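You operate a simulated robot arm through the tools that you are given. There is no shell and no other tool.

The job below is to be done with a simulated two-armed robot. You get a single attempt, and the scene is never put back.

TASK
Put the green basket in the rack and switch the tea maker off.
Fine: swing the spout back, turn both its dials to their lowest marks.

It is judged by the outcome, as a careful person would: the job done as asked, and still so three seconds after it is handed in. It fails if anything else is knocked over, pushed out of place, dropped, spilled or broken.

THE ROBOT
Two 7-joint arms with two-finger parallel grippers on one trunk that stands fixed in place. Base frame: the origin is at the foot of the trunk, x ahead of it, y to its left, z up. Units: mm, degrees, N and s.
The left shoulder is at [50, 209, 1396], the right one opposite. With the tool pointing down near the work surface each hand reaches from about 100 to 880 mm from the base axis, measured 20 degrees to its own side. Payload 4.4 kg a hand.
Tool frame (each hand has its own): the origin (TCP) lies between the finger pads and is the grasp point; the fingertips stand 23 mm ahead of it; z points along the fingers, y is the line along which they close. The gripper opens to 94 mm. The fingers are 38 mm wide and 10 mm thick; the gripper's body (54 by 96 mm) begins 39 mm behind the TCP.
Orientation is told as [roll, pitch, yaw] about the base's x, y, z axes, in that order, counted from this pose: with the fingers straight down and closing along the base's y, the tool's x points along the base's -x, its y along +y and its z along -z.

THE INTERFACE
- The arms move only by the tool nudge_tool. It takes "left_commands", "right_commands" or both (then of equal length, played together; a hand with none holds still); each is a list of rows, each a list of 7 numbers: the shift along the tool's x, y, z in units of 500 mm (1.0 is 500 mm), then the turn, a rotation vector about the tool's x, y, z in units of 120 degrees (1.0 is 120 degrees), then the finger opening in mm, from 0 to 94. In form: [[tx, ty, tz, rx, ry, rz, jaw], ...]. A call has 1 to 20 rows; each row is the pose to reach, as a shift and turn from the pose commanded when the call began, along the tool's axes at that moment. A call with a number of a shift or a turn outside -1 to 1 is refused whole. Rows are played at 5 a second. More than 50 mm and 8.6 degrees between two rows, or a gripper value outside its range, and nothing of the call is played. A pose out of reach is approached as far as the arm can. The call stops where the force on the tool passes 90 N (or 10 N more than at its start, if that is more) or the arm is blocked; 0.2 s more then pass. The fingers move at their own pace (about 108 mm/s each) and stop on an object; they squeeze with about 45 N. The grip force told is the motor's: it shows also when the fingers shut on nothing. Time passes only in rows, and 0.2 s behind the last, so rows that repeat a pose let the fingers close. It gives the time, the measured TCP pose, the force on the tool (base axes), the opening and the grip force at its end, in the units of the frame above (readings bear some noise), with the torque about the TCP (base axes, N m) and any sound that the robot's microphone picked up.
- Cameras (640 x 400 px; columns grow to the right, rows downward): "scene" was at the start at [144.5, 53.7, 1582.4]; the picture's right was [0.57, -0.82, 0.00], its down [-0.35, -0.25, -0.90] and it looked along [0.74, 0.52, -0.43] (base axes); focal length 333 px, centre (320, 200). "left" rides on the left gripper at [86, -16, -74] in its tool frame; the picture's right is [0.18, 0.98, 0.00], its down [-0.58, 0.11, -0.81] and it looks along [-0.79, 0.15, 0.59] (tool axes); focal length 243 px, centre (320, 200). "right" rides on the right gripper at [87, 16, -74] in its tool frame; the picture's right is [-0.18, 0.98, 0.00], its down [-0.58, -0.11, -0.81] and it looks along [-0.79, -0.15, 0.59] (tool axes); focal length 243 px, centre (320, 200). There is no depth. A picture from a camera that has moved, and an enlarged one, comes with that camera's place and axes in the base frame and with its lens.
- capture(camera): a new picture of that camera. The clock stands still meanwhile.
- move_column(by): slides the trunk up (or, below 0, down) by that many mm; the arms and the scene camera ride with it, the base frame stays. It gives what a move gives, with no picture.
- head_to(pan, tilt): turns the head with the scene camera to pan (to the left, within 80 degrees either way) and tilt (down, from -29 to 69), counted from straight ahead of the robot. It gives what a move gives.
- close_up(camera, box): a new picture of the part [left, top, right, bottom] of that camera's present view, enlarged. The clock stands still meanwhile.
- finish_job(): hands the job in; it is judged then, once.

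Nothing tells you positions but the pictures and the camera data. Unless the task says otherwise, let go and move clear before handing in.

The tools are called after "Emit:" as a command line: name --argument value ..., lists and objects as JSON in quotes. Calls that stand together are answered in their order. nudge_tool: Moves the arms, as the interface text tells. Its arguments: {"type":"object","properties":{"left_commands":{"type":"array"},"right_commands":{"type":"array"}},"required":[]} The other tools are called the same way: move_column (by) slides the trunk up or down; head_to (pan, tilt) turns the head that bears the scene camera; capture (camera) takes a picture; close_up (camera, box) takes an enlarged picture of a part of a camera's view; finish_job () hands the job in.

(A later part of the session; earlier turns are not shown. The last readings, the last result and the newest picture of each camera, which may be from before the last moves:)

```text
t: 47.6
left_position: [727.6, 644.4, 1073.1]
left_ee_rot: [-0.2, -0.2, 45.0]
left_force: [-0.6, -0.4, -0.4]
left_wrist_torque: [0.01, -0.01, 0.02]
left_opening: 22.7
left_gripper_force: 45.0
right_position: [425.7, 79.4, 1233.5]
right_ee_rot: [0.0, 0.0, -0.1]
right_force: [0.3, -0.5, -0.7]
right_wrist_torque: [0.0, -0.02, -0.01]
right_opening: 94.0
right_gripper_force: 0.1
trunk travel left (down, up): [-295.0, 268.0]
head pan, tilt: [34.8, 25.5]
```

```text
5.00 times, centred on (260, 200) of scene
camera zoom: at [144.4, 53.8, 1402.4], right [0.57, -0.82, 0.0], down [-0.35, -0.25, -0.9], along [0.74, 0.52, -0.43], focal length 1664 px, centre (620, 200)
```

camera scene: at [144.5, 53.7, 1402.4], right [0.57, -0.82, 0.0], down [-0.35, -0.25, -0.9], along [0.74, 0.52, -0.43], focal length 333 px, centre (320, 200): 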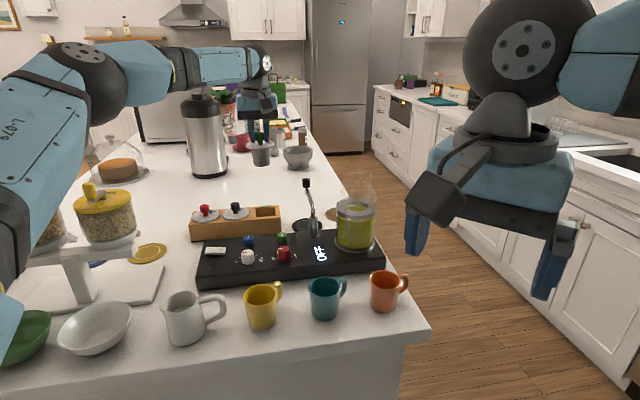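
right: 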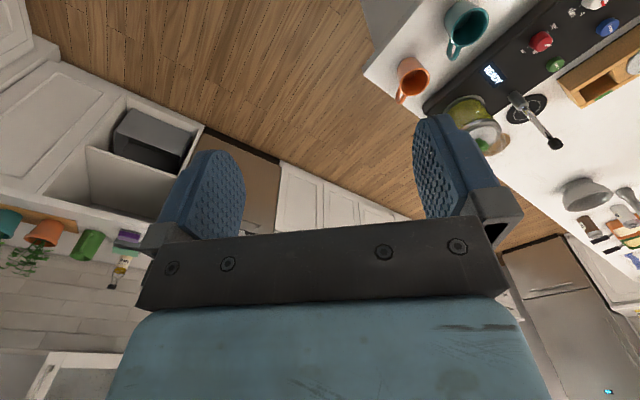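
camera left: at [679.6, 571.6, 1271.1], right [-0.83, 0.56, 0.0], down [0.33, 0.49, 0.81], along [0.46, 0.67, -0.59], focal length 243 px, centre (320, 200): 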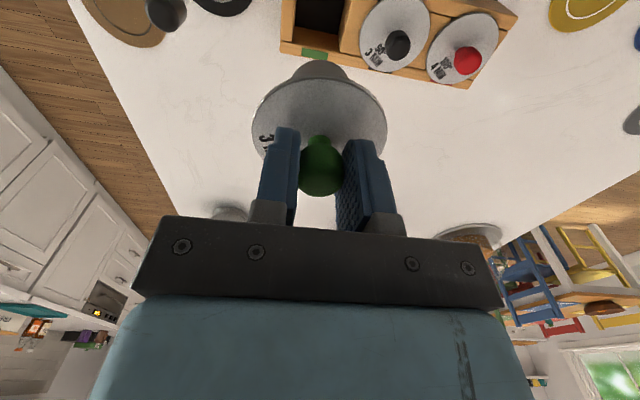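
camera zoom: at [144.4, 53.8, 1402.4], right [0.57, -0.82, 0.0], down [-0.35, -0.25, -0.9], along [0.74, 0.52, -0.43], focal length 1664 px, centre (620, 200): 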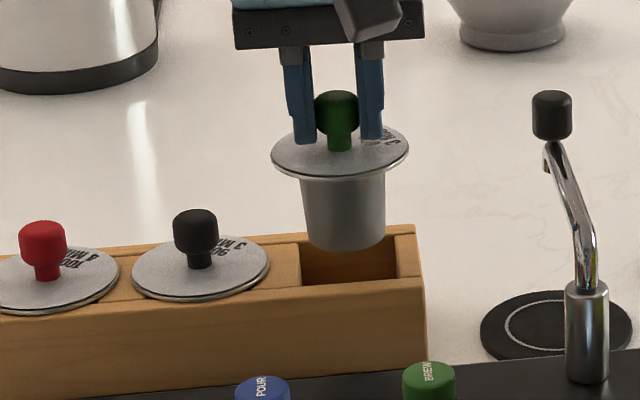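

Basket and slot agree within about 1 mm in both views. Lowering it in.

Emit:
nudge_tool --left_commands '[[0, 0, 0.02, 0, 0, 0, 10], [0, 0, 0.04, 0, 0, 0, 10], [0, 0, 0.06, 0, 0, 0, 10], [0, 0, 0.08, 0, 0, 0, 10], [0, 0, 0.095, 0, 0, 0, 10], [0, 0, 0.108, 0, 0, 0, 10]]'

Emit:
close_up --camera "scene" --box '[220, 160, 300, 240]'

Emit:
close_up --camera "left" --box '[200, 40, 440, 210]'

```text
t: 49.0
left_position: [727.5, 643.1, 1021.0]
left_ee_rot: [-0.2, -0.4, 45.1]
left_force: [7.3, 4.4, 4.7]
left_wrist_torque: [0.14, -0.23, 0.0]
left_opening: 22.5
left_gripper_force: 45.1
right_position: [424.8, 80.4, 1235.4]
right_ee_rot: [0.0, 0.1, -0.2]
right_force: [-0.5, 0.3, 0.1]
right_wrist_torque: [0.01, -0.01, -0.03]
right_opening: 93.8
right_gripper_force: 0.1
trunk travel left (down, up): [-295.0, 268.0]
head pan, tilt: [34.8, 25.5]
```

```text
5.00 times, centred on (260, 200) of scene
camera zoom: at [144.5, 53.9, 1402.6], right [0.57, -0.82, 0.0], down [-0.35, -0.25, -0.9], along [0.74, 0.52, -0.43], focal length 1664 px, centre (620, 200)
```

zoom: 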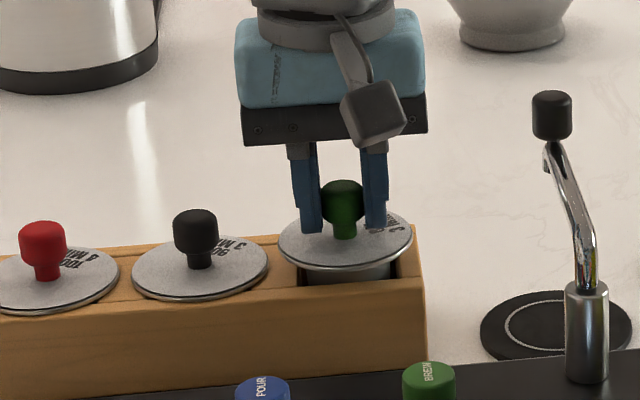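

```text
2.35 times, centred on (320, 125) of left
camera zoom: at [677.6, 570.9, 1094.7], right [-0.83, 0.56, -0.01], down [0.33, 0.49, 0.81], along [0.46, 0.67, -0.59], focal length 571 px, centre (320, 376)
```

zoom: 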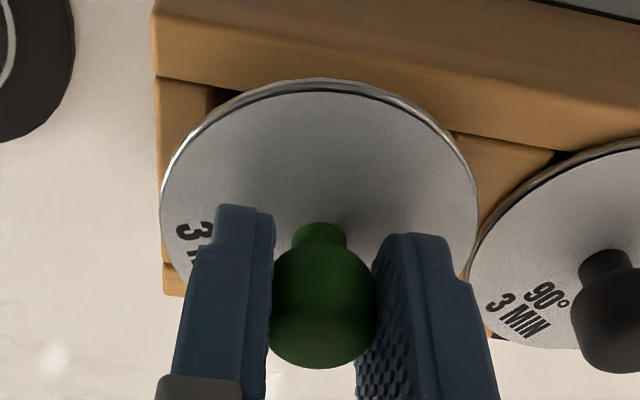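

A light side contact toward the front rail; I shift the basket ~1.5 mm away from it and continue down gently.

Emit:
nudge_tool --left_commands '[[-0.003, -0.0008, 0, 0, 0, 0, 10], [-0.003, -0.0008, 0.006, 0, 0, 0, 10], [-0.003, -0.0008, 0.01, 0, 0, 0, 10]]'

```text
t: 49.8
left_position: [728.0, 644.2, 1019.0]
left_ee_rot: [-0.3, -0.8, 45.2]
left_force: [25.2, 21.8, 25.2]
left_wrist_torque: [0.67, -0.66, -0.06]
left_opening: 22.5
left_gripper_force: 45.2
left hand out of reach, approached as far as the arm can: row 1, 2, 3
right_position: [425.4, 79.4, 1236.6]
right_ee_rot: [0.0, 0.0, 0.0]
right_force: [0.4, -0.4, 0.1]
right_wrist_torque: [0.01, -0.04, -0.02]
right_opening: 94.0
right_gripper_force: 0.1
trunk travel left (down, up): [-295.0, 268.0]
head pan, tilt: [34.8, 25.5]
```

The arm ran out of reach at this height, which pulled the basket sideways. I back up, lower the trunk 70 mm with the basket clear of the rack, then insert again.

Emit:
nudge_tool --left_commands '[[0, 0, -0.01, 0, 0, 0, 10], [0, 0, -0.04, 0, 0, 0, 10], [0, 0, -0.08, 0, 0, 0, 10], [0, 0, -0.13, 0, 0, 0, 10], [0, 0, -0.18, 0, 0, 0, 10], [0, 0, -0.23, 0, 0, 0, 10]]'

Emit:
close_up --camera "scene" --box '[180, 140, 308, 240]'

```text
t: 51.2
left_position: [724.6, 641.8, 1130.2]
left_ee_rot: [0.0, -0.2, 45.1]
left_force: [0.9, 0.2, -1.3]
left_wrist_torque: [0.0, -0.02, -0.04]
left_opening: 22.5
left_gripper_force: 45.4
right_position: [425.5, 79.7, 1234.8]
right_ee_rot: [0.1, 0.0, -0.2]
right_force: [-0.3, 0.2, -0.1]
right_wrist_torque: [0.03, -0.01, 0.0]
right_opening: 93.8
right_gripper_force: 0.1
trunk travel left (down, up): [-295.0, 268.0]
head pan, tilt: [34.8, 25.5]
```

```text
4.00 times, centred on (244, 190) of scene
camera zoom: at [144.3, 53.7, 1402.4], right [0.57, -0.82, 0.0], down [-0.35, -0.25, -0.9], along [0.74, 0.52, -0.43], focal length 1331 px, centre (624, 240)
```

zoom: 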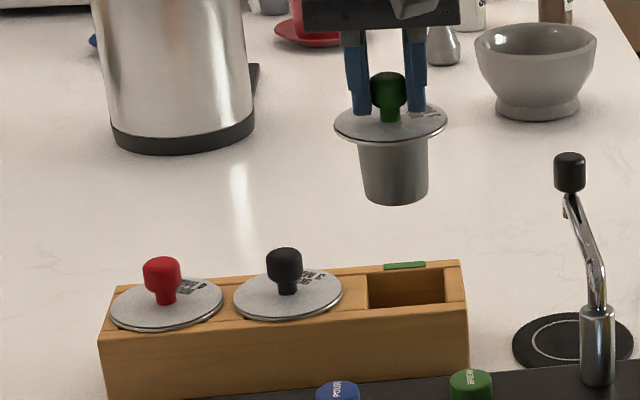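

Emit:
move_column --by -60

Emit:
capture --camera "scene"

Emit:
close_up --camera "left" --box '[230, 0, 410, 130]'

Emit:
close_up --camera "left" --box '[240, 50, 400, 200]'

```text
t: 52.2
left_position: [724.1, 641.6, 1070.6]
left_ee_rot: [-0.3, -0.1, 45.1]
left_force: [-0.5, -0.1, -0.4]
left_wrist_torque: [0.01, 0.0, 0.01]
left_opening: 22.4
left_gripper_force: 45.3
right_position: [425.4, 79.6, 1174.7]
right_ee_rot: [0.0, 0.0, -0.1]
right_force: [-0.2, 0.1, -0.4]
right_wrist_torque: [0.01, 0.0, 0.02]
right_opening: 94.3
right_gripper_force: 0.0
trunk travel left (down, up): [-235.0, 328.0]
head pan, tilt: [34.8, 25.5]
```

```text
taken
camera scene: at [144.2, 53.7, 1342.5], right [0.57, -0.82, 0.0], down [-0.35, -0.25, -0.9], along [0.74, 0.52, -0.43], focal length 333 px, centre (320, 200)
```

scene: 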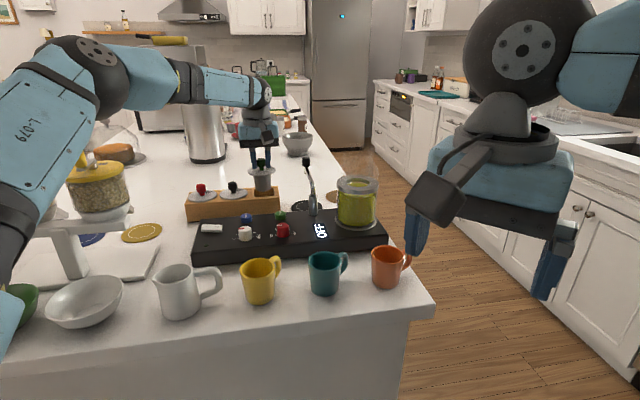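

```text
3.08 times, centred on (320, 65) of left
camera zoom: at [674.8, 569.3, 1144.4], right [-0.83, 0.56, 0.0], down [0.33, 0.49, 0.81], along [0.46, 0.67, -0.59], focal length 746 px, centre (320, 615)
```

zoom: 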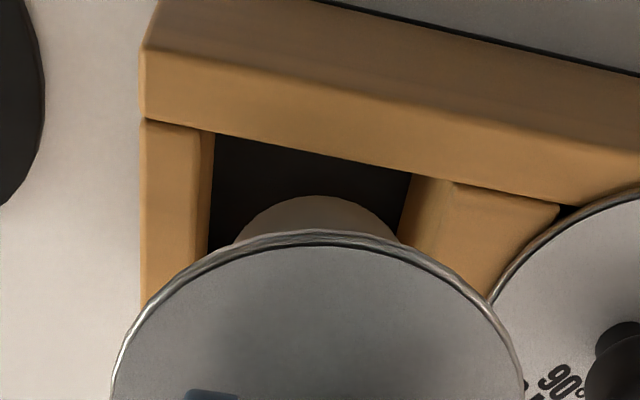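

```text
2.67 times, centred on (320, 125) of left
camera zoom: at [674.8, 569.3, 1144.4], right [-0.83, 0.56, 0.0], down [0.33, 0.49, 0.81], along [0.46, 0.67, -0.59], focal length 647 px, centre (320, 400)
```

zoom: 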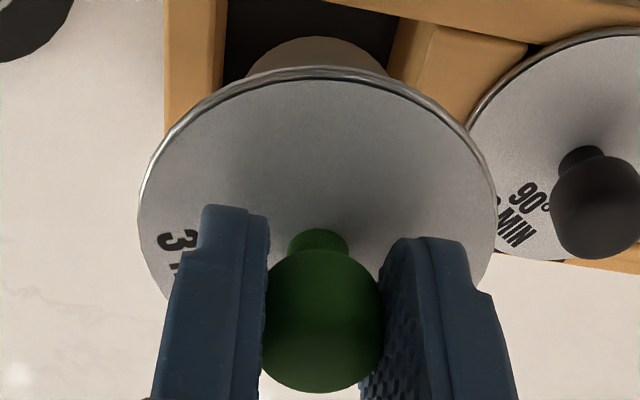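

The rack hasn't moved, and the basket is still gripped (tilted perhaps 2–3° along the finger pads). I recentre a little and lower again.

Emit:
nudge_tool --left_commands '[[-0.0055, -0.0024, 0.005, 0, 0, 0, 10], [-0.0055, -0.0024, 0.025, 0, 0, 0, 10], [-0.0055, -0.0024, 0.045, 0, 0, 0, 10], [-0.0055, -0.0024, 0.065, 0, 0, 0, 10], [-0.0055, -0.0024, 0.08, 0, 0, 0, 10]]'

Emit:
close_up --camera "scene" --box '[220, 140, 300, 220]'

Emit:
close_up --camera "left" --box '[200, 40, 440, 210]'

```text
t: 53.4
left_position: [728.8, 643.2, 1028.4]
left_ee_rot: [-0.1, -0.1, 45.0]
left_force: [-0.7, -0.1, -0.1]
left_wrist_torque: [0.05, 0.01, 0.0]
left_opening: 22.5
left_gripper_force: 44.9
right_position: [425.7, 81.3, 1175.9]
right_ee_rot: [0.0, 0.0, -0.1]
right_force: [0.1, -0.6, -1.1]
right_wrist_torque: [-0.01, 0.0, 0.03]
right_opening: 94.2
right_gripper_force: 0.1
trunk travel left (down, up): [-235.0, 328.0]
head pan, tilt: [34.8, 25.5]
```

```text
5.00 times, centred on (260, 180) of scene
camera zoom: at [144.7, 54.0, 1342.4], right [0.57, -0.82, 0.0], down [-0.35, -0.25, -0.9], along [0.74, 0.52, -0.43], focal length 1664 px, centre (620, 300)
```

zoom: 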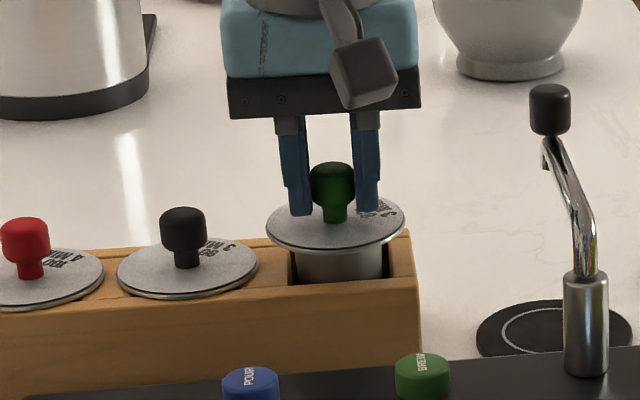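

```text
2.35 times, centred on (320, 125) of left
camera zoom: at [677.7, 571.0, 1103.4], right [-0.83, 0.56, 0.0], down [0.33, 0.49, 0.81], along [0.46, 0.67, -0.59], focal length 571 px, centre (320, 376)
```

zoom: 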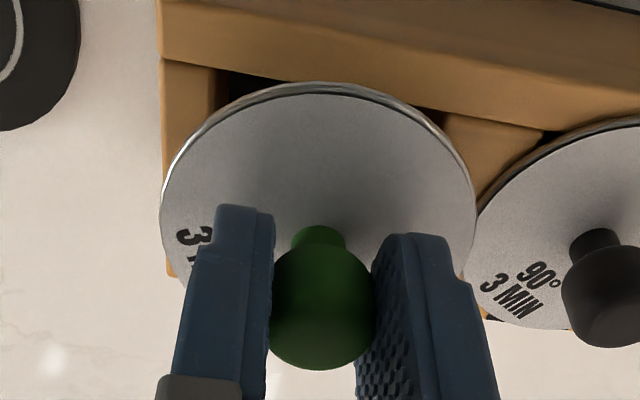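

No contact so far. Continuing in 3 mm steps.

Emit:
nudge_tool --left_commands '[[0, 0, 0.006, 0, 0, 0, 10], [0, 0, 0.012, 0, 0, 0, 10], [0, 0, 0.016, 0, 0, 0, 10]]'

Emit:
close_up --camera "scene" --box '[230, 165, 294, 205]'

```text
t: 54.2
left_position: [727.7, 643.3, 1020.1]
left_ee_rot: [-0.2, -0.1, 45.0]
left_force: [0.0, -0.1, -0.8]
left_wrist_torque: [0.02, 0.02, -0.04]
left_opening: 22.3
left_gripper_force: 45.4
right_position: [425.5, 79.7, 1174.2]
right_ee_rot: [0.0, 0.1, -0.2]
right_force: [0.1, 0.2, 0.0]
right_wrist_torque: [0.01, -0.02, 0.03]
right_opening: 94.0
right_gripper_force: 0.1
trunk travel left (down, up): [-235.0, 328.0]
head pan, tilt: [34.8, 25.5]
```

```text
10.00 times, centred on (262, 185) of scene
camera zoom: at [144.5, 53.8, 1342.4], right [0.57, -0.82, 0.0], down [-0.35, -0.25, -0.9], along [0.74, 0.52, -0.43], focal length 3327 px, centre (900, 350)
```

zoom: 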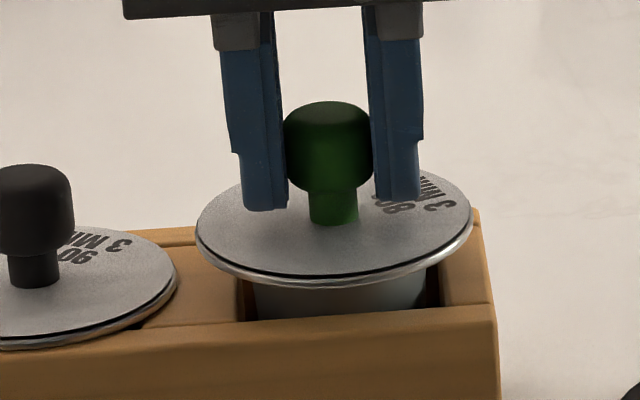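

Well centred sideways, zero force. Continuing down gently.

Emit:
nudge_tool --left_commands '[[0, 0, 0.004, 0, 0, 0, 10], [0, 0, 0.008, 0, 0, 0, 10], [0, 0, 0.012, 0, 0, 0, 10]]'

Emit:
close_up --camera "scene" --box '[230, 165, 294, 205]'

```text
t: 55.0
left_position: [727.4, 644.5, 1015.3]
left_ee_rot: [-0.2, -0.2, 44.9]
left_force: [0.6, 0.3, -0.4]
left_wrist_torque: [-0.03, 0.01, -0.01]
left_opening: 22.5
left_gripper_force: 45.2
right_position: [426.6, 80.4, 1175.8]
right_ee_rot: [0.0, 0.0, -0.1]
right_force: [0.2, 0.2, 0.9]
right_wrist_torque: [-0.01, -0.01, -0.01]
right_opening: 93.9
right_gripper_force: 0.0
trunk travel left (down, up): [-235.0, 328.0]
head pan, tilt: [34.8, 25.5]
```

```text
10.00 times, centred on (262, 185) of scene
camera zoom: at [144.5, 53.8, 1342.4], right [0.57, -0.82, 0.0], down [-0.35, -0.25, -0.9], along [0.74, 0.52, -0.43], focal length 3327 px, centre (900, 350)
```

zoom: 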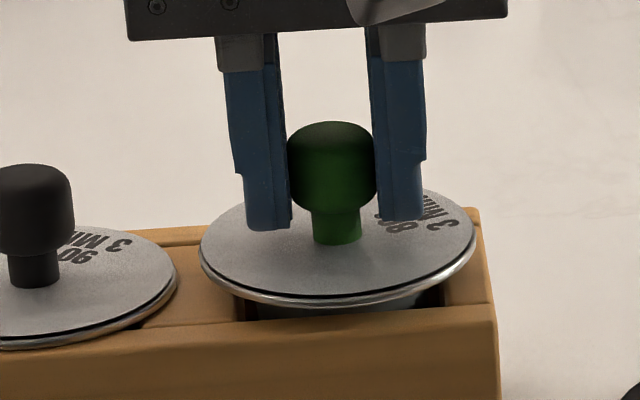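

Emit:
nudge_tool --left_commands '[[0, 0, 0.003, 0, 0, 0, 10], [0, 0, 0.006, 0, 0, 0, 10], [0, 0, 0.009, 0, 0, 0, 10]]'

Emit:
close_up --camera "scene" --box '[230, 165, 294, 205]'

```text
t: 55.8
left_position: [728.9, 642.7, 1011.4]
left_ee_rot: [-0.2, -0.1, 45.0]
left_force: [-0.1, 0.3, -1.0]
left_wrist_torque: [-0.01, -0.02, 0.0]
left_opening: 22.6
left_gripper_force: 44.7
right_position: [424.3, 80.4, 1175.1]
right_ee_rot: [0.1, -0.1, -0.2]
right_force: [-0.5, -0.3, 0.2]
right_wrist_torque: [-0.01, -0.05, 0.04]
right_opening: 93.8
right_gripper_force: 0.0
trunk travel left (down, up): [-235.0, 328.0]
head pan, tilt: [34.8, 25.5]
```

```text
10.00 times, centred on (262, 185) of scene
camera zoom: at [144.6, 53.8, 1342.4], right [0.57, -0.82, 0.0], down [-0.35, -0.25, -0.9], along [0.74, 0.52, -0.43], focal length 3327 px, centre (900, 350)
```

zoom: 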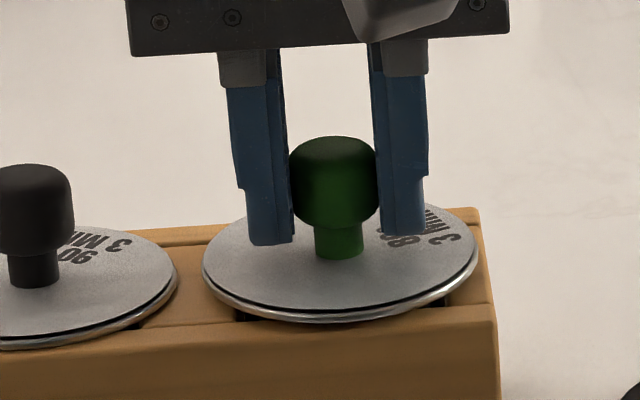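

Emit:
nudge_tool --left_commands '[[0, 0, 0.002, 0, 0, 0, 10], [0, 0, 0.004, 0, 0, 0, 10], [0, 0, 0.006, 0, 0, 0, 10]]'

Emit:
close_up --camera "scene" --box '[230, 165, 294, 205]'

Emit:
close_up --camera "left" --box '[200, 40, 440, 210]'

```text
t: 56.6
left_position: [727.6, 642.2, 1007.8]
left_ee_rot: [-0.2, -0.3, 45.1]
left_force: [0.0, 2.1, 1.5]
left_wrist_torque: [0.02, 0.04, -0.01]
left_opening: 22.7
left_gripper_force: 44.6
right_position: [425.6, 80.1, 1174.7]
right_ee_rot: [0.0, 0.0, -0.1]
right_force: [0.6, -0.6, 0.5]
right_wrist_torque: [-0.02, 0.02, 0.0]
right_opening: 94.0
right_gripper_force: 0.1
trunk travel left (down, up): [-235.0, 328.0]
head pan, tilt: [34.8, 25.5]
```

```text
10.00 times, centred on (262, 185) of scene
camera zoom: at [144.4, 53.7, 1342.5], right [0.57, -0.82, 0.0], down [-0.35, -0.25, -0.9], along [0.74, 0.52, -0.43], focal length 3327 px, centre (900, 350)
```

zoom: 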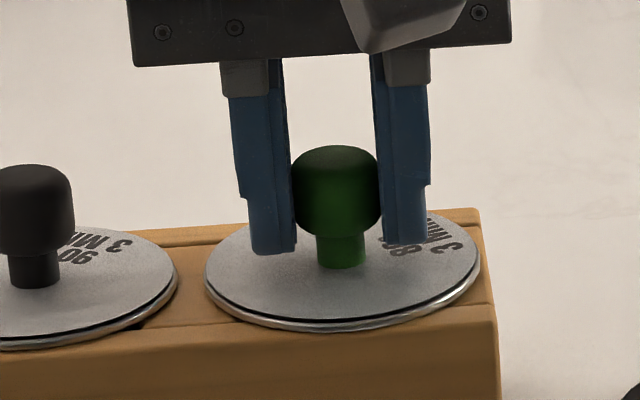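

```text
2.35 times, centred on (320, 125) of left
camera zoom: at [678.6, 570.1, 1083.0], right [-0.83, 0.56, 0.0], down [0.33, 0.49, 0.81], along [0.46, 0.67, -0.59], focal length 571 px, centre (320, 376)
```

zoom: 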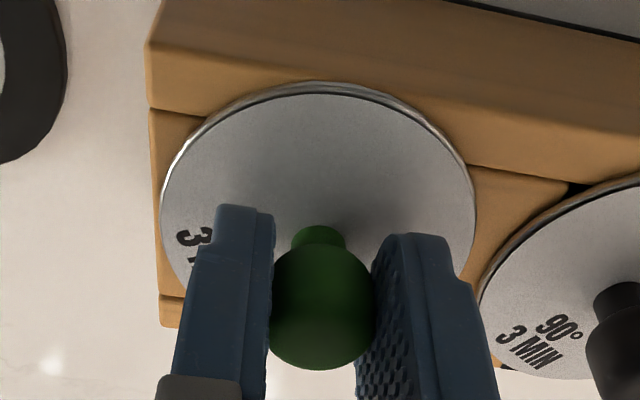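

The lid has just met the rack. One millimetre more, then I open the fingers slightly and rise straight up.

Emit:
nudge_tool --left_commands '[[0, 0, 0.002, 0, 0, 0, 10], [0, 0, 0.002, 0, 0, 0, 10]]'

```text
t: 57.2
left_position: [728.4, 642.1, 1007.5]
left_ee_rot: [-0.2, -0.3, 45.0]
left_force: [-1.6, 1.4, 4.5]
left_wrist_torque: [-0.02, 0.12, -0.07]
left_opening: 22.5
left_gripper_force: 45.1
right_position: [425.8, 78.7, 1175.3]
right_ee_rot: [0.0, 0.0, -0.1]
right_force: [0.0, -0.6, -0.3]
right_wrist_torque: [0.02, 0.01, -0.02]
right_opening: 94.1
right_gripper_force: 0.0
trunk travel left (down, up): [-235.0, 328.0]
head pan, tilt: [34.8, 25.5]
```

Emit:
nudge_tool --left_commands '[[0, 0, 0, 0, 0, 0, 30], [0, 0, 0, 0, 0, 0, 44], [0, 0, 0, 0, 0, 0, 44], [0, 0, -0.03, 0, 0, 0, 44], [0, 0, -0.08, 0, 0, 0, 44], [0, 0, -0.14, 0, 0, 0, 44], [0, 0, -0.2, 0, 0, 0, 44]]'

Emit:
close_up --camera "scene" --box '[180, 140, 340, 240]'

Emit:
capture --camera "left"

```text
t: 58.8
left_position: [727.4, 640.7, 1106.1]
left_ee_rot: [-0.1, -0.2, 45.1]
left_force: [0.0, -1.4, 0.2]
left_wrist_torque: [0.02, 0.02, 0.03]
left_opening: 43.9
left_gripper_force: 0.1
right_position: [425.2, 79.7, 1176.0]
right_ee_rot: [0.0, -0.1, -0.2]
right_force: [-0.1, -0.1, -0.1]
right_wrist_torque: [0.01, 0.02, 0.01]
right_opening: 93.9
right_gripper_force: 0.0
trunk travel left (down, up): [-235.0, 328.0]
head pan, tilt: [34.8, 25.5]
```

```text
4.00 times, centred on (260, 190) of scene
camera zoom: at [144.0, 53.2, 1342.5], right [0.57, -0.82, 0.0], down [-0.35, -0.25, -0.9], along [0.74, 0.52, -0.43], focal length 1331 px, centre (560, 240)
```

zoom: 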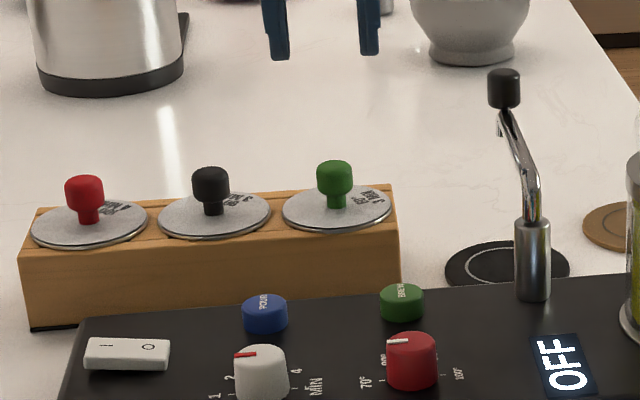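

```text
taken
camera left: at [678.1, 569.0, 1181.5], right [-0.83, 0.56, 0.0], down [0.33, 0.49, 0.81], along [0.46, 0.67, -0.59], focal length 243 px, centre (320, 200)
```

left: 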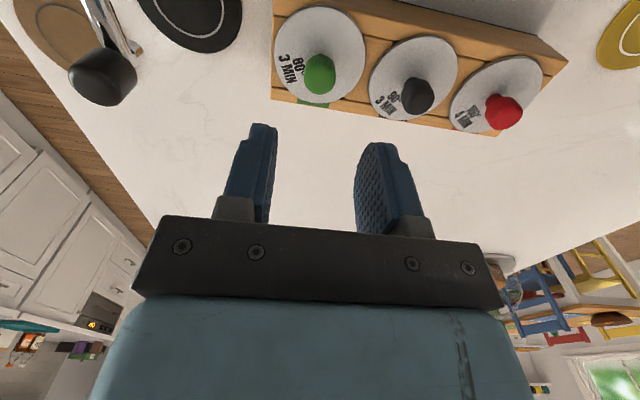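

The green basket is seated like the other two. Now the spout: its arm pivots at about (723, 475) and runs straight back at z≈1035–1040. I go above the arm with the fingers open to straddle it loosely.

Emit:
nudge_tool --left_commands '[[0.018, -0.038, -0.02, 0, 0, 0, 44], [0.036, -0.076, -0.038, 0, 0, 0, 44], [0.053, -0.114, -0.038, 0, 0, 0, 44], [0.07, -0.152, -0.038, 0, 0, 0, 44], [0.088, -0.19, -0.038, 0, 0, 0, 44], [0.1048, -0.228, -0.038, 0, 0, 0, 44]]'

Emit:
capture --camera "left"

Emit:
close_up --camera "left" --box '[230, 30, 410, 180]'

Emit:
close_up --camera "scene" --box '[230, 120, 390, 250]'

```text
t: 60.2
left_position: [772.8, 525.1, 1125.6]
left_ee_rot: [-0.1, -0.2, 45.0]
left_force: [0.9, -0.1, -0.4]
left_wrist_torque: [0.0, 0.01, 0.0]
left_opening: 44.0
left_gripper_force: 0.0
right_position: [425.2, 79.5, 1174.4]
right_ee_rot: [0.0, -0.1, -0.1]
right_force: [-0.3, 0.2, -0.4]
right_wrist_torque: [-0.03, -0.03, 0.04]
right_opening: 94.1
right_gripper_force: 0.0
trunk travel left (down, up): [-235.0, 328.0]
head pan, tilt: [34.8, 25.5]
```

```text
taken
camera left: at [722.5, 451.6, 1199.9], right [-0.83, 0.56, 0.0], down [0.33, 0.49, 0.81], along [0.46, 0.67, -0.59], focal length 243 px, centre (320, 200)
```

left: 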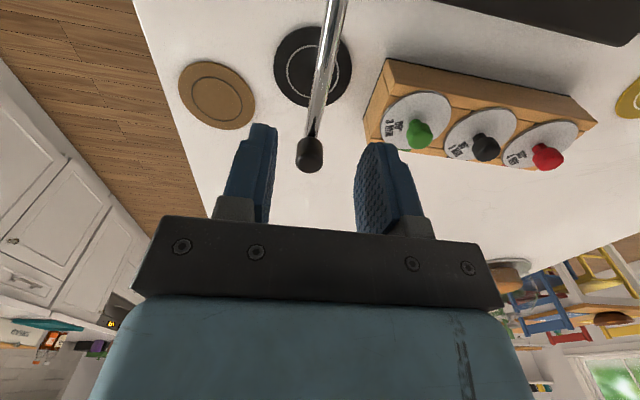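

```text
2.67 times, centred on (320, 105) of left
camera zoom: at [722.5, 451.6, 1199.9], right [-0.83, 0.56, 0.0], down [0.33, 0.49, 0.81], along [0.46, 0.67, -0.59], focal length 647 px, centre (320, 453)
```

zoom: 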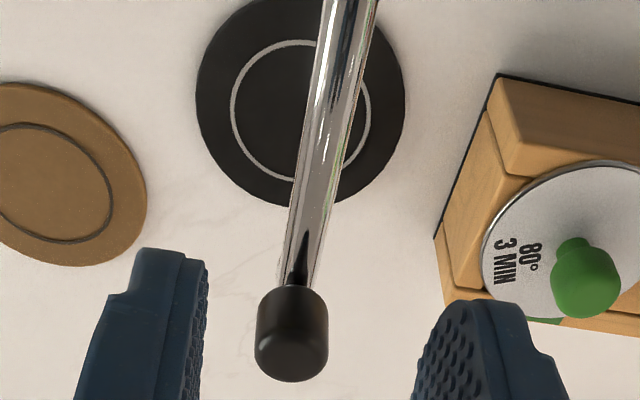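

```text
3.08 times, centred on (310, 185) of scene
camera zoom: at [144.7, 53.3, 1342.4], right [0.57, -0.82, 0.0], down [-0.35, -0.25, -0.9], along [0.74, 0.52, -0.43], focal length 1024 px, centre (351, 246)
```

zoom: 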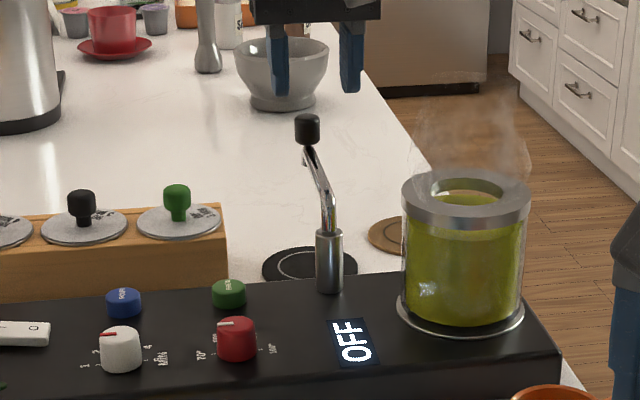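

The tube runs centrally below the fingers. Lowering to straddle it.

Emit:
nudge_tool --left_commands '[[0, 0, 0.04, 0, 0, 0, 44], [0, 0, 0.08, 0, 0, 0, 44], [0, 0, 0.12, 0, 0, 0, 44], [0, 0, 0.145, 0, 0, 0, 44], [0, 0, 0.162, 0, 0, 0, 44]]'

Emit:
capture --camera "left"

Emit:
close_up --camera "scene" --box '[260, 140, 360, 220]'

```text
t: 61.4
left_position: [771.2, 523.4, 1045.8]
left_ee_rot: [-0.1, 0.0, 45.0]
left_force: [-0.2, -0.7, -0.1]
left_wrist_torque: [0.01, 0.0, 0.02]
left_opening: 44.0
left_gripper_force: 0.0
right_position: [425.9, 79.8, 1174.6]
right_ee_rot: [0.0, 0.1, -0.2]
right_force: [-0.3, 0.2, 0.5]
right_wrist_torque: [-0.01, 0.02, -0.02]
right_opening: 94.0
right_gripper_force: 0.0
trunk travel left (down, up): [-235.0, 328.0]
head pan, tilt: [34.8, 25.5]
```

```text
taken
camera left: at [721.4, 452.5, 1120.2], right [-0.83, 0.56, 0.0], down [0.33, 0.49, 0.81], along [0.46, 0.67, -0.59], focal length 243 px, centre (320, 200)
```

left: 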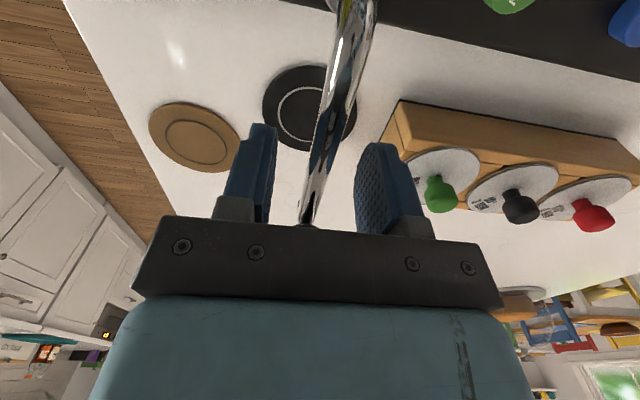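

```text
5.00 times, centred on (310, 180) of scene
camera zoom: at [144.6, 53.8, 1342.4], right [0.57, -0.82, 0.0], down [-0.35, -0.25, -0.9], along [0.74, 0.52, -0.43], focal length 1664 px, centre (370, 300)
```

zoom: 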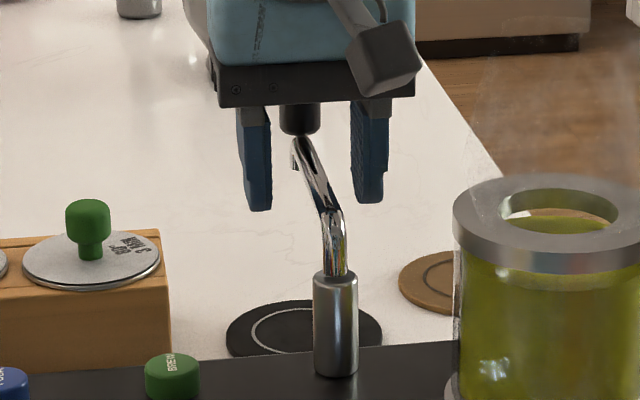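

The fingers straddle the arm. I gently test which way it moves: first a small push toward the jar side.

Emit:
nudge_tool --left_commands '[[0, -0.012, 0, 0, 0, 0, 44], [0, -0.024, 0, 0, 0, 0, 44], [0, -0.034, 0, 0, 0, 0, 44], [0, -0.042, 0, 0, 0, 0, 44], [0, -0.042, 0, 0, 0, 0, 44]]'

Emit:
capture --camera "left"

Emit:
close_up --camera "scene" --box '[260, 140, 360, 220]'

```text
t: 62.6
left_position: [778.0, 513.1, 1046.4]
left_ee_rot: [-0.2, -0.2, 44.9]
left_force: [-1.1, 0.5, 0.6]
left_wrist_torque: [-0.04, 0.01, 0.03]
left_opening: 44.0
left_gripper_force: 0.1
left hand out of reach, approached as far as the arm can: row 3, 4, 5
right_position: [425.9, 80.8, 1174.5]
right_ee_rot: [0.0, 0.0, -0.1]
right_force: [-0.6, -0.5, -0.6]
right_wrist_torque: [-0.03, -0.04, 0.01]
right_opening: 93.8
right_gripper_force: 0.2
trunk travel left (down, up): [-235.0, 328.0]
head pan, tilt: [34.8, 25.5]
```

```text
taken
camera left: at [728.5, 440.8, 1120.8], right [-0.83, 0.56, 0.0], down [0.33, 0.49, 0.81], along [0.46, 0.67, -0.59], focal length 243 px, centre (320, 200)
```

left: 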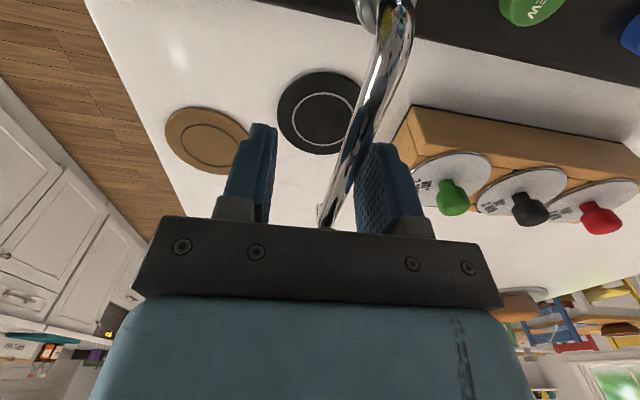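

```text
5.00 times, centred on (310, 180) of scene
camera zoom: at [144.4, 53.7, 1342.4], right [0.57, -0.82, 0.0], down [-0.35, -0.25, -0.9], along [0.74, 0.52, -0.43], focal length 1664 px, centre (370, 300)
```

zoom: 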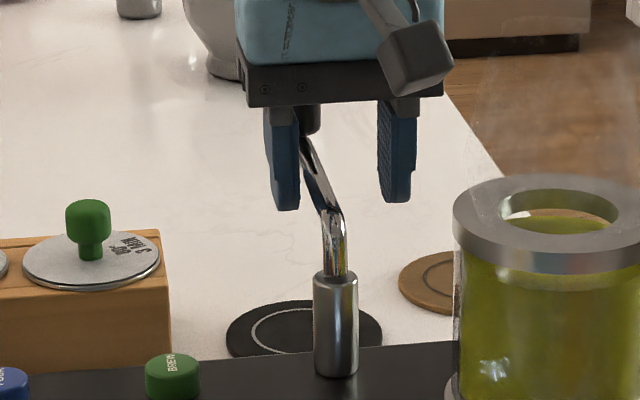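

The hand is at its reach limit on that side, and nothing was touched. I'll instead swing the arm the other way (counter-clockwise, back over the machine), following its arc with the hand turning along.

Emit:
nudge_tool --left_commands '[[-0.0017, 0.0141, 0, 0, 0, 0, 40], [-0.002, 0.0283, 0, 0, 0, -0.0167, 34], [-0.0007, 0.0425, 0, 0, 0, -0.0667, 34], [0.002, 0.0565, 0, 0, 0, -0.1167, 34], [0.0061, 0.0701, 0, 0, 0, -0.1667, 34]]'

Emit:
capture --camera "left"

Emit:
close_up --camera "scene" --box '[260, 140, 360, 220]'

```text
t: 63.8
left_position: [755.6, 528.2, 1046.6]
left_ee_rot: [-0.1, -0.2, 64.7]
left_force: [29.5, -34.7, -4.2]
left_wrist_torque: [0.0, -0.41, -1.27]
left_opening: 52.4
left_gripper_force: 21.0
right_position: [428.9, 76.8, 1173.6]
right_ee_rot: [0.3, 0.2, -0.1]
right_force: [0.6, -0.1, -0.5]
right_wrist_torque: [-0.01, 0.02, 0.01]
right_opening: 94.2
right_gripper_force: 0.1
trunk travel left (down, up): [-235.0, 328.0]
head pan, tilt: [34.8, 25.5]
```

```text
taken
camera left: at [733.6, 442.7, 1120.9], right [-0.97, 0.25, 0.0], down [0.15, 0.57, 0.81], along [0.21, 0.78, -0.59], focal length 243 px, centre (320, 200)
```

left: 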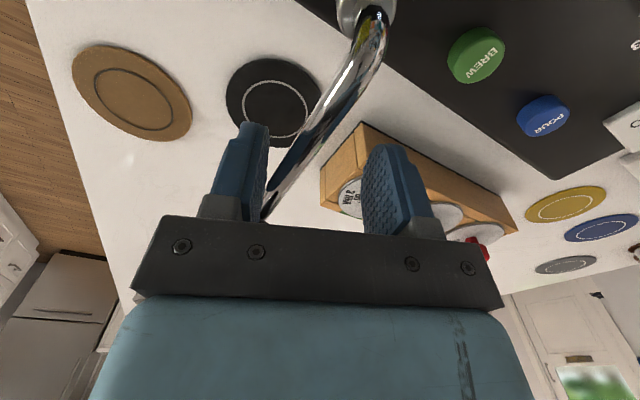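

```text
5.00 times, centred on (310, 180) of scene
camera zoom: at [148.8, 49.4, 1342.0], right [0.57, -0.82, -0.01], down [-0.36, -0.24, -0.9], along [0.74, 0.52, -0.43], focal length 1664 px, centre (370, 300)
```

zoom: 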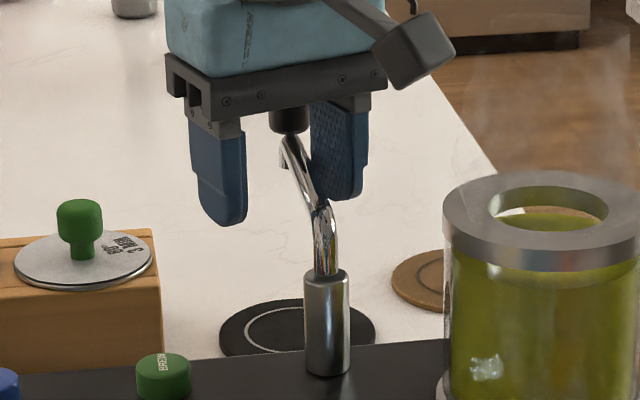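

The arm does not yield this way (45 N) – it is at its stop there. So it must swing back the other way; I back off at once.

Emit:
nudge_tool --left_commands '[[0.002, -0.0116, 0, 0, 0, 0.0417, 40], [0.0041, -0.0232, 0, 0, 0, 0.0833, 44], [0.0061, -0.0348, 0, 0, 0, 0.125, 44], [0.0082, -0.0464, 0, 0, 0, 0.1667, 44]]'

Emit:
capture --camera "left"

Emit:
close_up --camera "scene" --box '[180, 140, 388, 270]'

```text
t: 64.8
left_position: [770.7, 522.9, 1046.7]
left_ee_rot: [0.0, -0.3, 45.0]
left_force: [0.8, 0.4, 0.5]
left_wrist_torque: [0.03, 0.01, 0.02]
left_opening: 44.2
left_gripper_force: 0.1
right_position: [425.0, 79.3, 1175.5]
right_ee_rot: [0.0, 0.1, -0.2]
right_force: [0.5, 0.3, 0.8]
right_wrist_torque: [0.0, -0.02, -0.02]
right_opening: 93.9
right_gripper_force: 0.1
trunk travel left (down, up): [-235.0, 328.0]
head pan, tilt: [34.8, 25.5]
```

```text
taken
camera left: at [720.7, 450.1, 1121.1], right [-0.83, 0.56, 0.0], down [0.33, 0.49, 0.81], along [0.46, 0.67, -0.59], focal length 243 px, centre (320, 200)
```

left: 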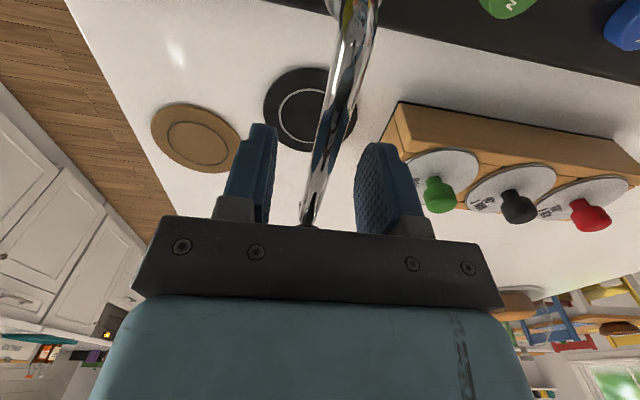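

```text
3.08 times, centred on (284, 205) of scene
camera zoom: at [144.5, 53.5, 1342.4], right [0.57, -0.82, 0.0], down [-0.35, -0.25, -0.9], along [0.74, 0.52, -0.43], focal length 1024 px, centre (431, 185)
```

zoom: 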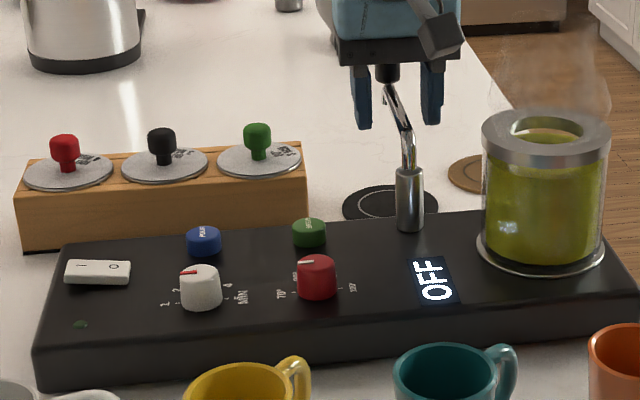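

Nothing has shifted. I lift out, close the fingers and come down on the other side of the arm, to push it clockwise.

Emit:
nudge_tool --left_commands '[[0, 0, -0.05, 0, 0, 0, 44], [0, 0, -0.1, 0, 0, 0, 44], [0, 0, -0.14, 0, 0, 0, 44], [0.0126, 0.03, -0.14, 0, 0, 0, 20], [0.0252, 0.0597, -0.14, 0, 0, 0, 0], [0.0252, 0.0597, -0.14, 0, 0, 0, 0], [0.0252, 0.0597, -0.09, 0, 0, 0, 0], [0.0252, 0.0597, -0.04, 0, 0, 0, 0], [0.0252, 0.0597, 0, 0, 0, 0, 0]]'

Emit:
capture --camera "left"

Emit:
close_up --camera "scene" --box '[240, 140, 390, 240]'

```text
t: 66.8
left_position: [739.7, 534.0, 1044.9]
left_ee_rot: [-0.1, -0.1, 45.0]
left_force: [0.2, -0.4, 0.2]
left_wrist_torque: [-0.01, 0.02, 0.01]
left_opening: 0.0
left_gripper_force: 42.3
right_position: [426.9, 80.2, 1174.9]
right_ee_rot: [0.0, 0.0, -0.2]
right_force: [0.3, 0.6, -0.6]
right_wrist_torque: [0.01, 0.03, 0.0]
right_opening: 94.2
right_gripper_force: 0.0
trunk travel left (down, up): [-235.0, 328.0]
head pan, tilt: [34.8, 25.5]
```

```text
taken
camera left: at [690.6, 461.7, 1118.9], right [-0.83, 0.56, 0.0], down [0.33, 0.49, 0.81], along [0.46, 0.67, -0.59], focal length 243 px, centre (320, 200)
```

left: 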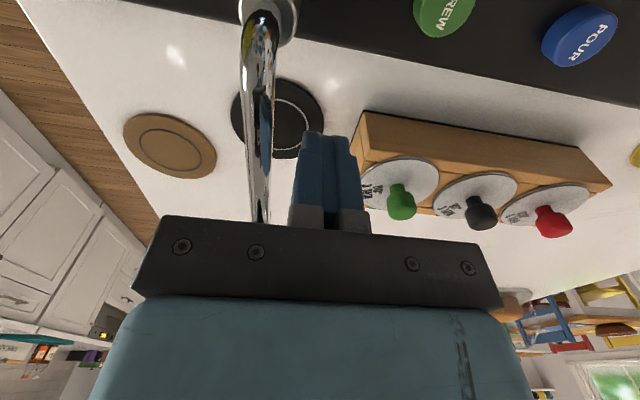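

```text
4.00 times, centred on (315, 190) of scene
camera zoom: at [144.9, 54.2, 1342.4], right [0.57, -0.82, 0.0], down [-0.35, -0.25, -0.9], along [0.74, 0.52, -0.43], focal length 1331 px, centre (340, 240)
```

zoom: 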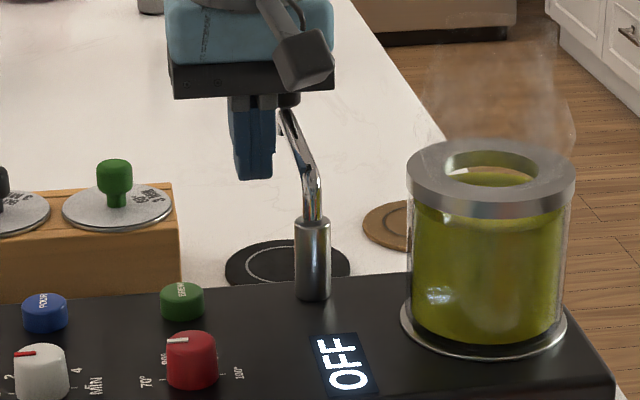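

The closed fingers are beside the arm, about 14 mm from it. I push gently clockwise, about 10° first.

Emit:
nudge_tool --left_commands '[[0, -0.0138, 0, 0, 0, 0, 0], [0, -0.0258, 0, 0, 0, 0, 0], [-0.002, -0.0354, 0, 0, 0, 0.0333, 0], [-0.0034, -0.043, 0, 0, 0, 0.0667, 0], [-0.004, -0.0468, 0, 0, 0, 0.0833, 0]]'

Emit:
capture --camera "left"

Emit:
close_up --camera "scene" --box '[240, 140, 390, 240]'

```text
t: 68.0
left_position: [758.5, 518.2, 1047.7]
left_ee_rot: [-0.1, -0.2, 35.1]
left_force: [-1.1, 0.6, 0.3]
left_wrist_torque: [0.02, 0.0, -0.02]
left_opening: 0.0
left_gripper_force: 42.2
right_position: [425.4, 79.0, 1175.9]
right_ee_rot: [0.0, 0.0, -0.1]
right_force: [-0.3, -0.6, 0.1]
right_wrist_torque: [0.03, 0.01, -0.02]
right_opening: 93.7
right_gripper_force: 0.0
trunk travel left (down, up): [-235.0, 328.0]
head pan, tilt: [34.8, 25.5]
```

```text
taken
camera left: at [697.1, 456.1, 1121.1], right [-0.71, 0.7, 0.0], down [0.41, 0.42, 0.81], along [0.57, 0.58, -0.59], focal length 243 px, centre (320, 200)
```

left: 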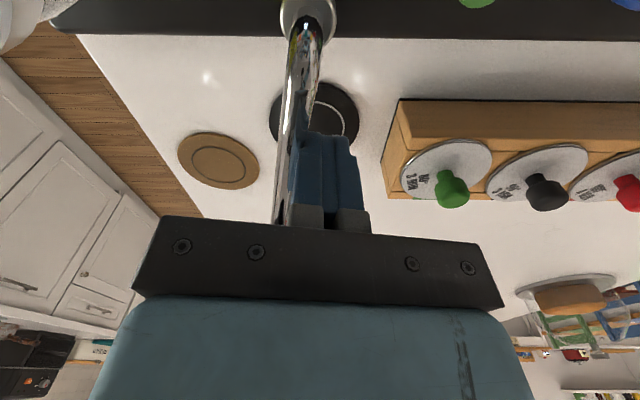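

```text
4.00 times, centred on (315, 190) of scene
camera zoom: at [144.4, 53.8, 1342.5], right [0.57, -0.82, 0.0], down [-0.35, -0.25, -0.9], along [0.74, 0.52, -0.43], focal length 1331 px, centre (340, 240)
```

zoom: 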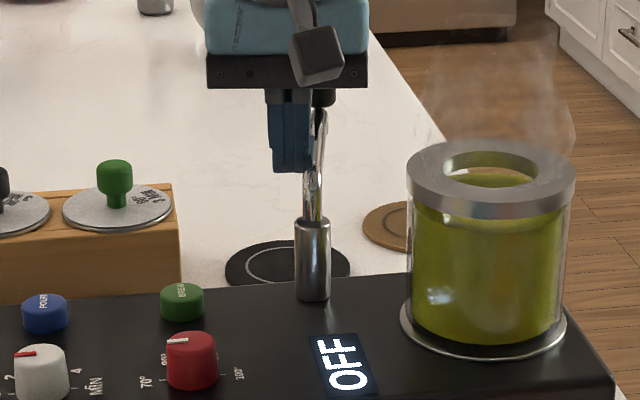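

The arm moves freely clockwise (1 N). Continuing another 30° along the arc.

Emit:
nudge_tool --left_commands '[[-0.0024, -0.0094, 0, 0, 0, 0.0417, 0], [-0.0039, -0.0191, 0, 0, 0, 0.0833, 0], [-0.0046, -0.0288, 0, 0, 0, 0.125, 0], [-0.0045, -0.0385, 0, 0, 0, 0.1667, 0], [-0.0035, -0.0482, 0, 0, 0, 0.2083, 0], [-0.0017, -0.0578, 0, 0, 0, 0.25, 0]]'

Emit:
capture --camera "left"

Emit:
close_up --camera "scene" --box '[240, 140, 390, 240]'

```text
t: 69.4
left_position: [774.9, 496.1, 1046.1]
left_ee_rot: [-0.1, -0.2, 5.0]
left_force: [-0.5, 0.3, -0.4]
left_wrist_torque: [-0.02, -0.01, -0.03]
left_opening: 0.0
left_gripper_force: 42.3
right_position: [425.4, 79.7, 1175.3]
right_ee_rot: [0.0, 0.1, 0.0]
right_force: [0.0, 0.3, -0.1]
right_wrist_torque: [-0.01, -0.03, 0.03]
right_opening: 94.0
right_gripper_force: 0.0
trunk travel left (down, up): [-235.0, 328.0]
head pan, tilt: [34.8, 25.5]
```

```text
taken
camera left: at [691.0, 472.0, 1120.9], right [-0.27, 0.96, 0.0], down [0.57, 0.16, 0.81], along [0.78, 0.22, -0.59], focal length 243 px, centre (320, 200)
```

left: 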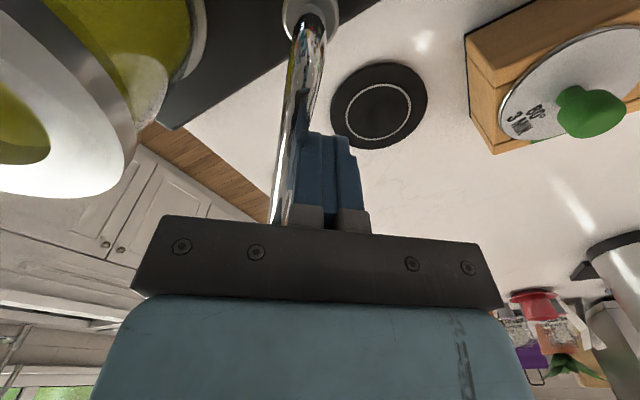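

```text
4.00 times, centred on (315, 190) of scene
camera zoom: at [144.5, 53.7, 1342.4], right [0.57, -0.82, 0.0], down [-0.35, -0.25, -0.9], along [0.74, 0.52, -0.43], focal length 1331 px, centre (340, 240)
```

zoom: 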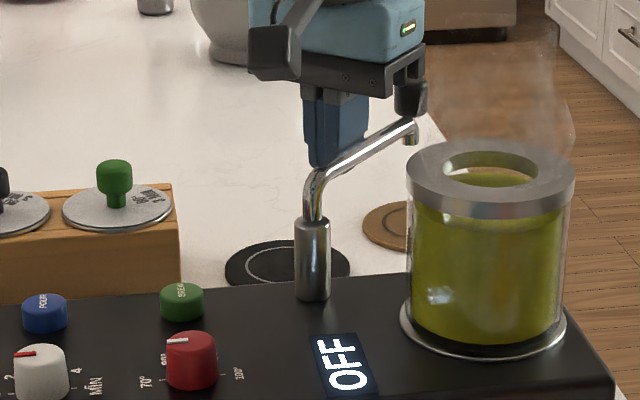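

The arm follows. I continue another 20° and keep watching the clearance to the jar.

Emit:
nudge_tool --left_commands '[[-0.0024, -0.0094, 0, 0, 0, 0.0417, 0], [-0.0039, -0.0191, 0, 0, 0, 0.0833, 0], [-0.0046, -0.0288, 0, 0, 0, 0.125, 0], [-0.0045, -0.0385, 0, 0, 0, 0.1667, 0]]'

Emit:
capture --camera "left"

Emit:
close_up --camera "scene" --box '[240, 140, 390, 240]'

```text
t: 70.4
left_position: [777.7, 477.4, 1048.4]
left_ee_rot: [0.1, -0.2, -15.0]
left_force: [0.7, 0.0, 0.8]
left_wrist_torque: [0.0, -0.01, 0.0]
left_opening: 0.1
left_gripper_force: 42.4
right_position: [426.1, 81.1, 1176.8]
right_ee_rot: [0.0, 0.0, -0.1]
right_force: [-1.1, 0.1, 0.0]
right_wrist_torque: [0.0, 0.0, 0.01]
right_opening: 93.8
right_gripper_force: 0.0
trunk travel left (down, up): [-235.0, 328.0]
head pan, tilt: [34.8, 25.5]
```

```text
taken
camera left: at [689.5, 484.6, 1121.2], right [0.08, 1.0, 0.0], down [0.59, -0.05, 0.81], along [0.81, -0.06, -0.59], focal length 243 px, centre (320, 200)
```

left: 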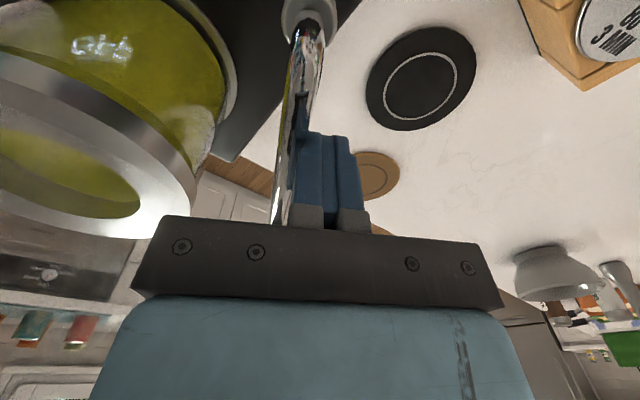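

```text
4.00 times, centred on (315, 190) of scene
camera zoom: at [144.4, 53.7, 1342.4], right [0.57, -0.82, 0.0], down [-0.35, -0.25, -0.9], along [0.74, 0.52, -0.43], focal length 1331 px, centre (340, 240)
```

zoom: 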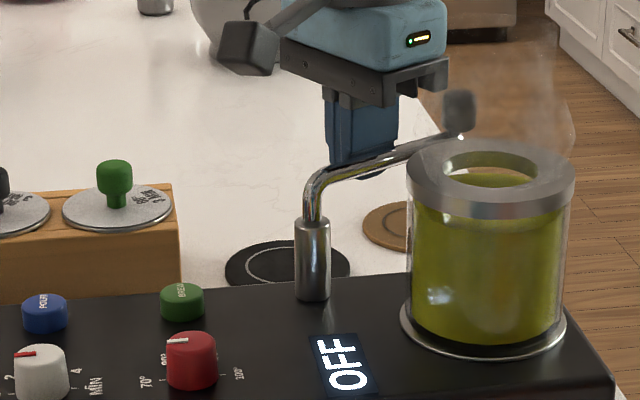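

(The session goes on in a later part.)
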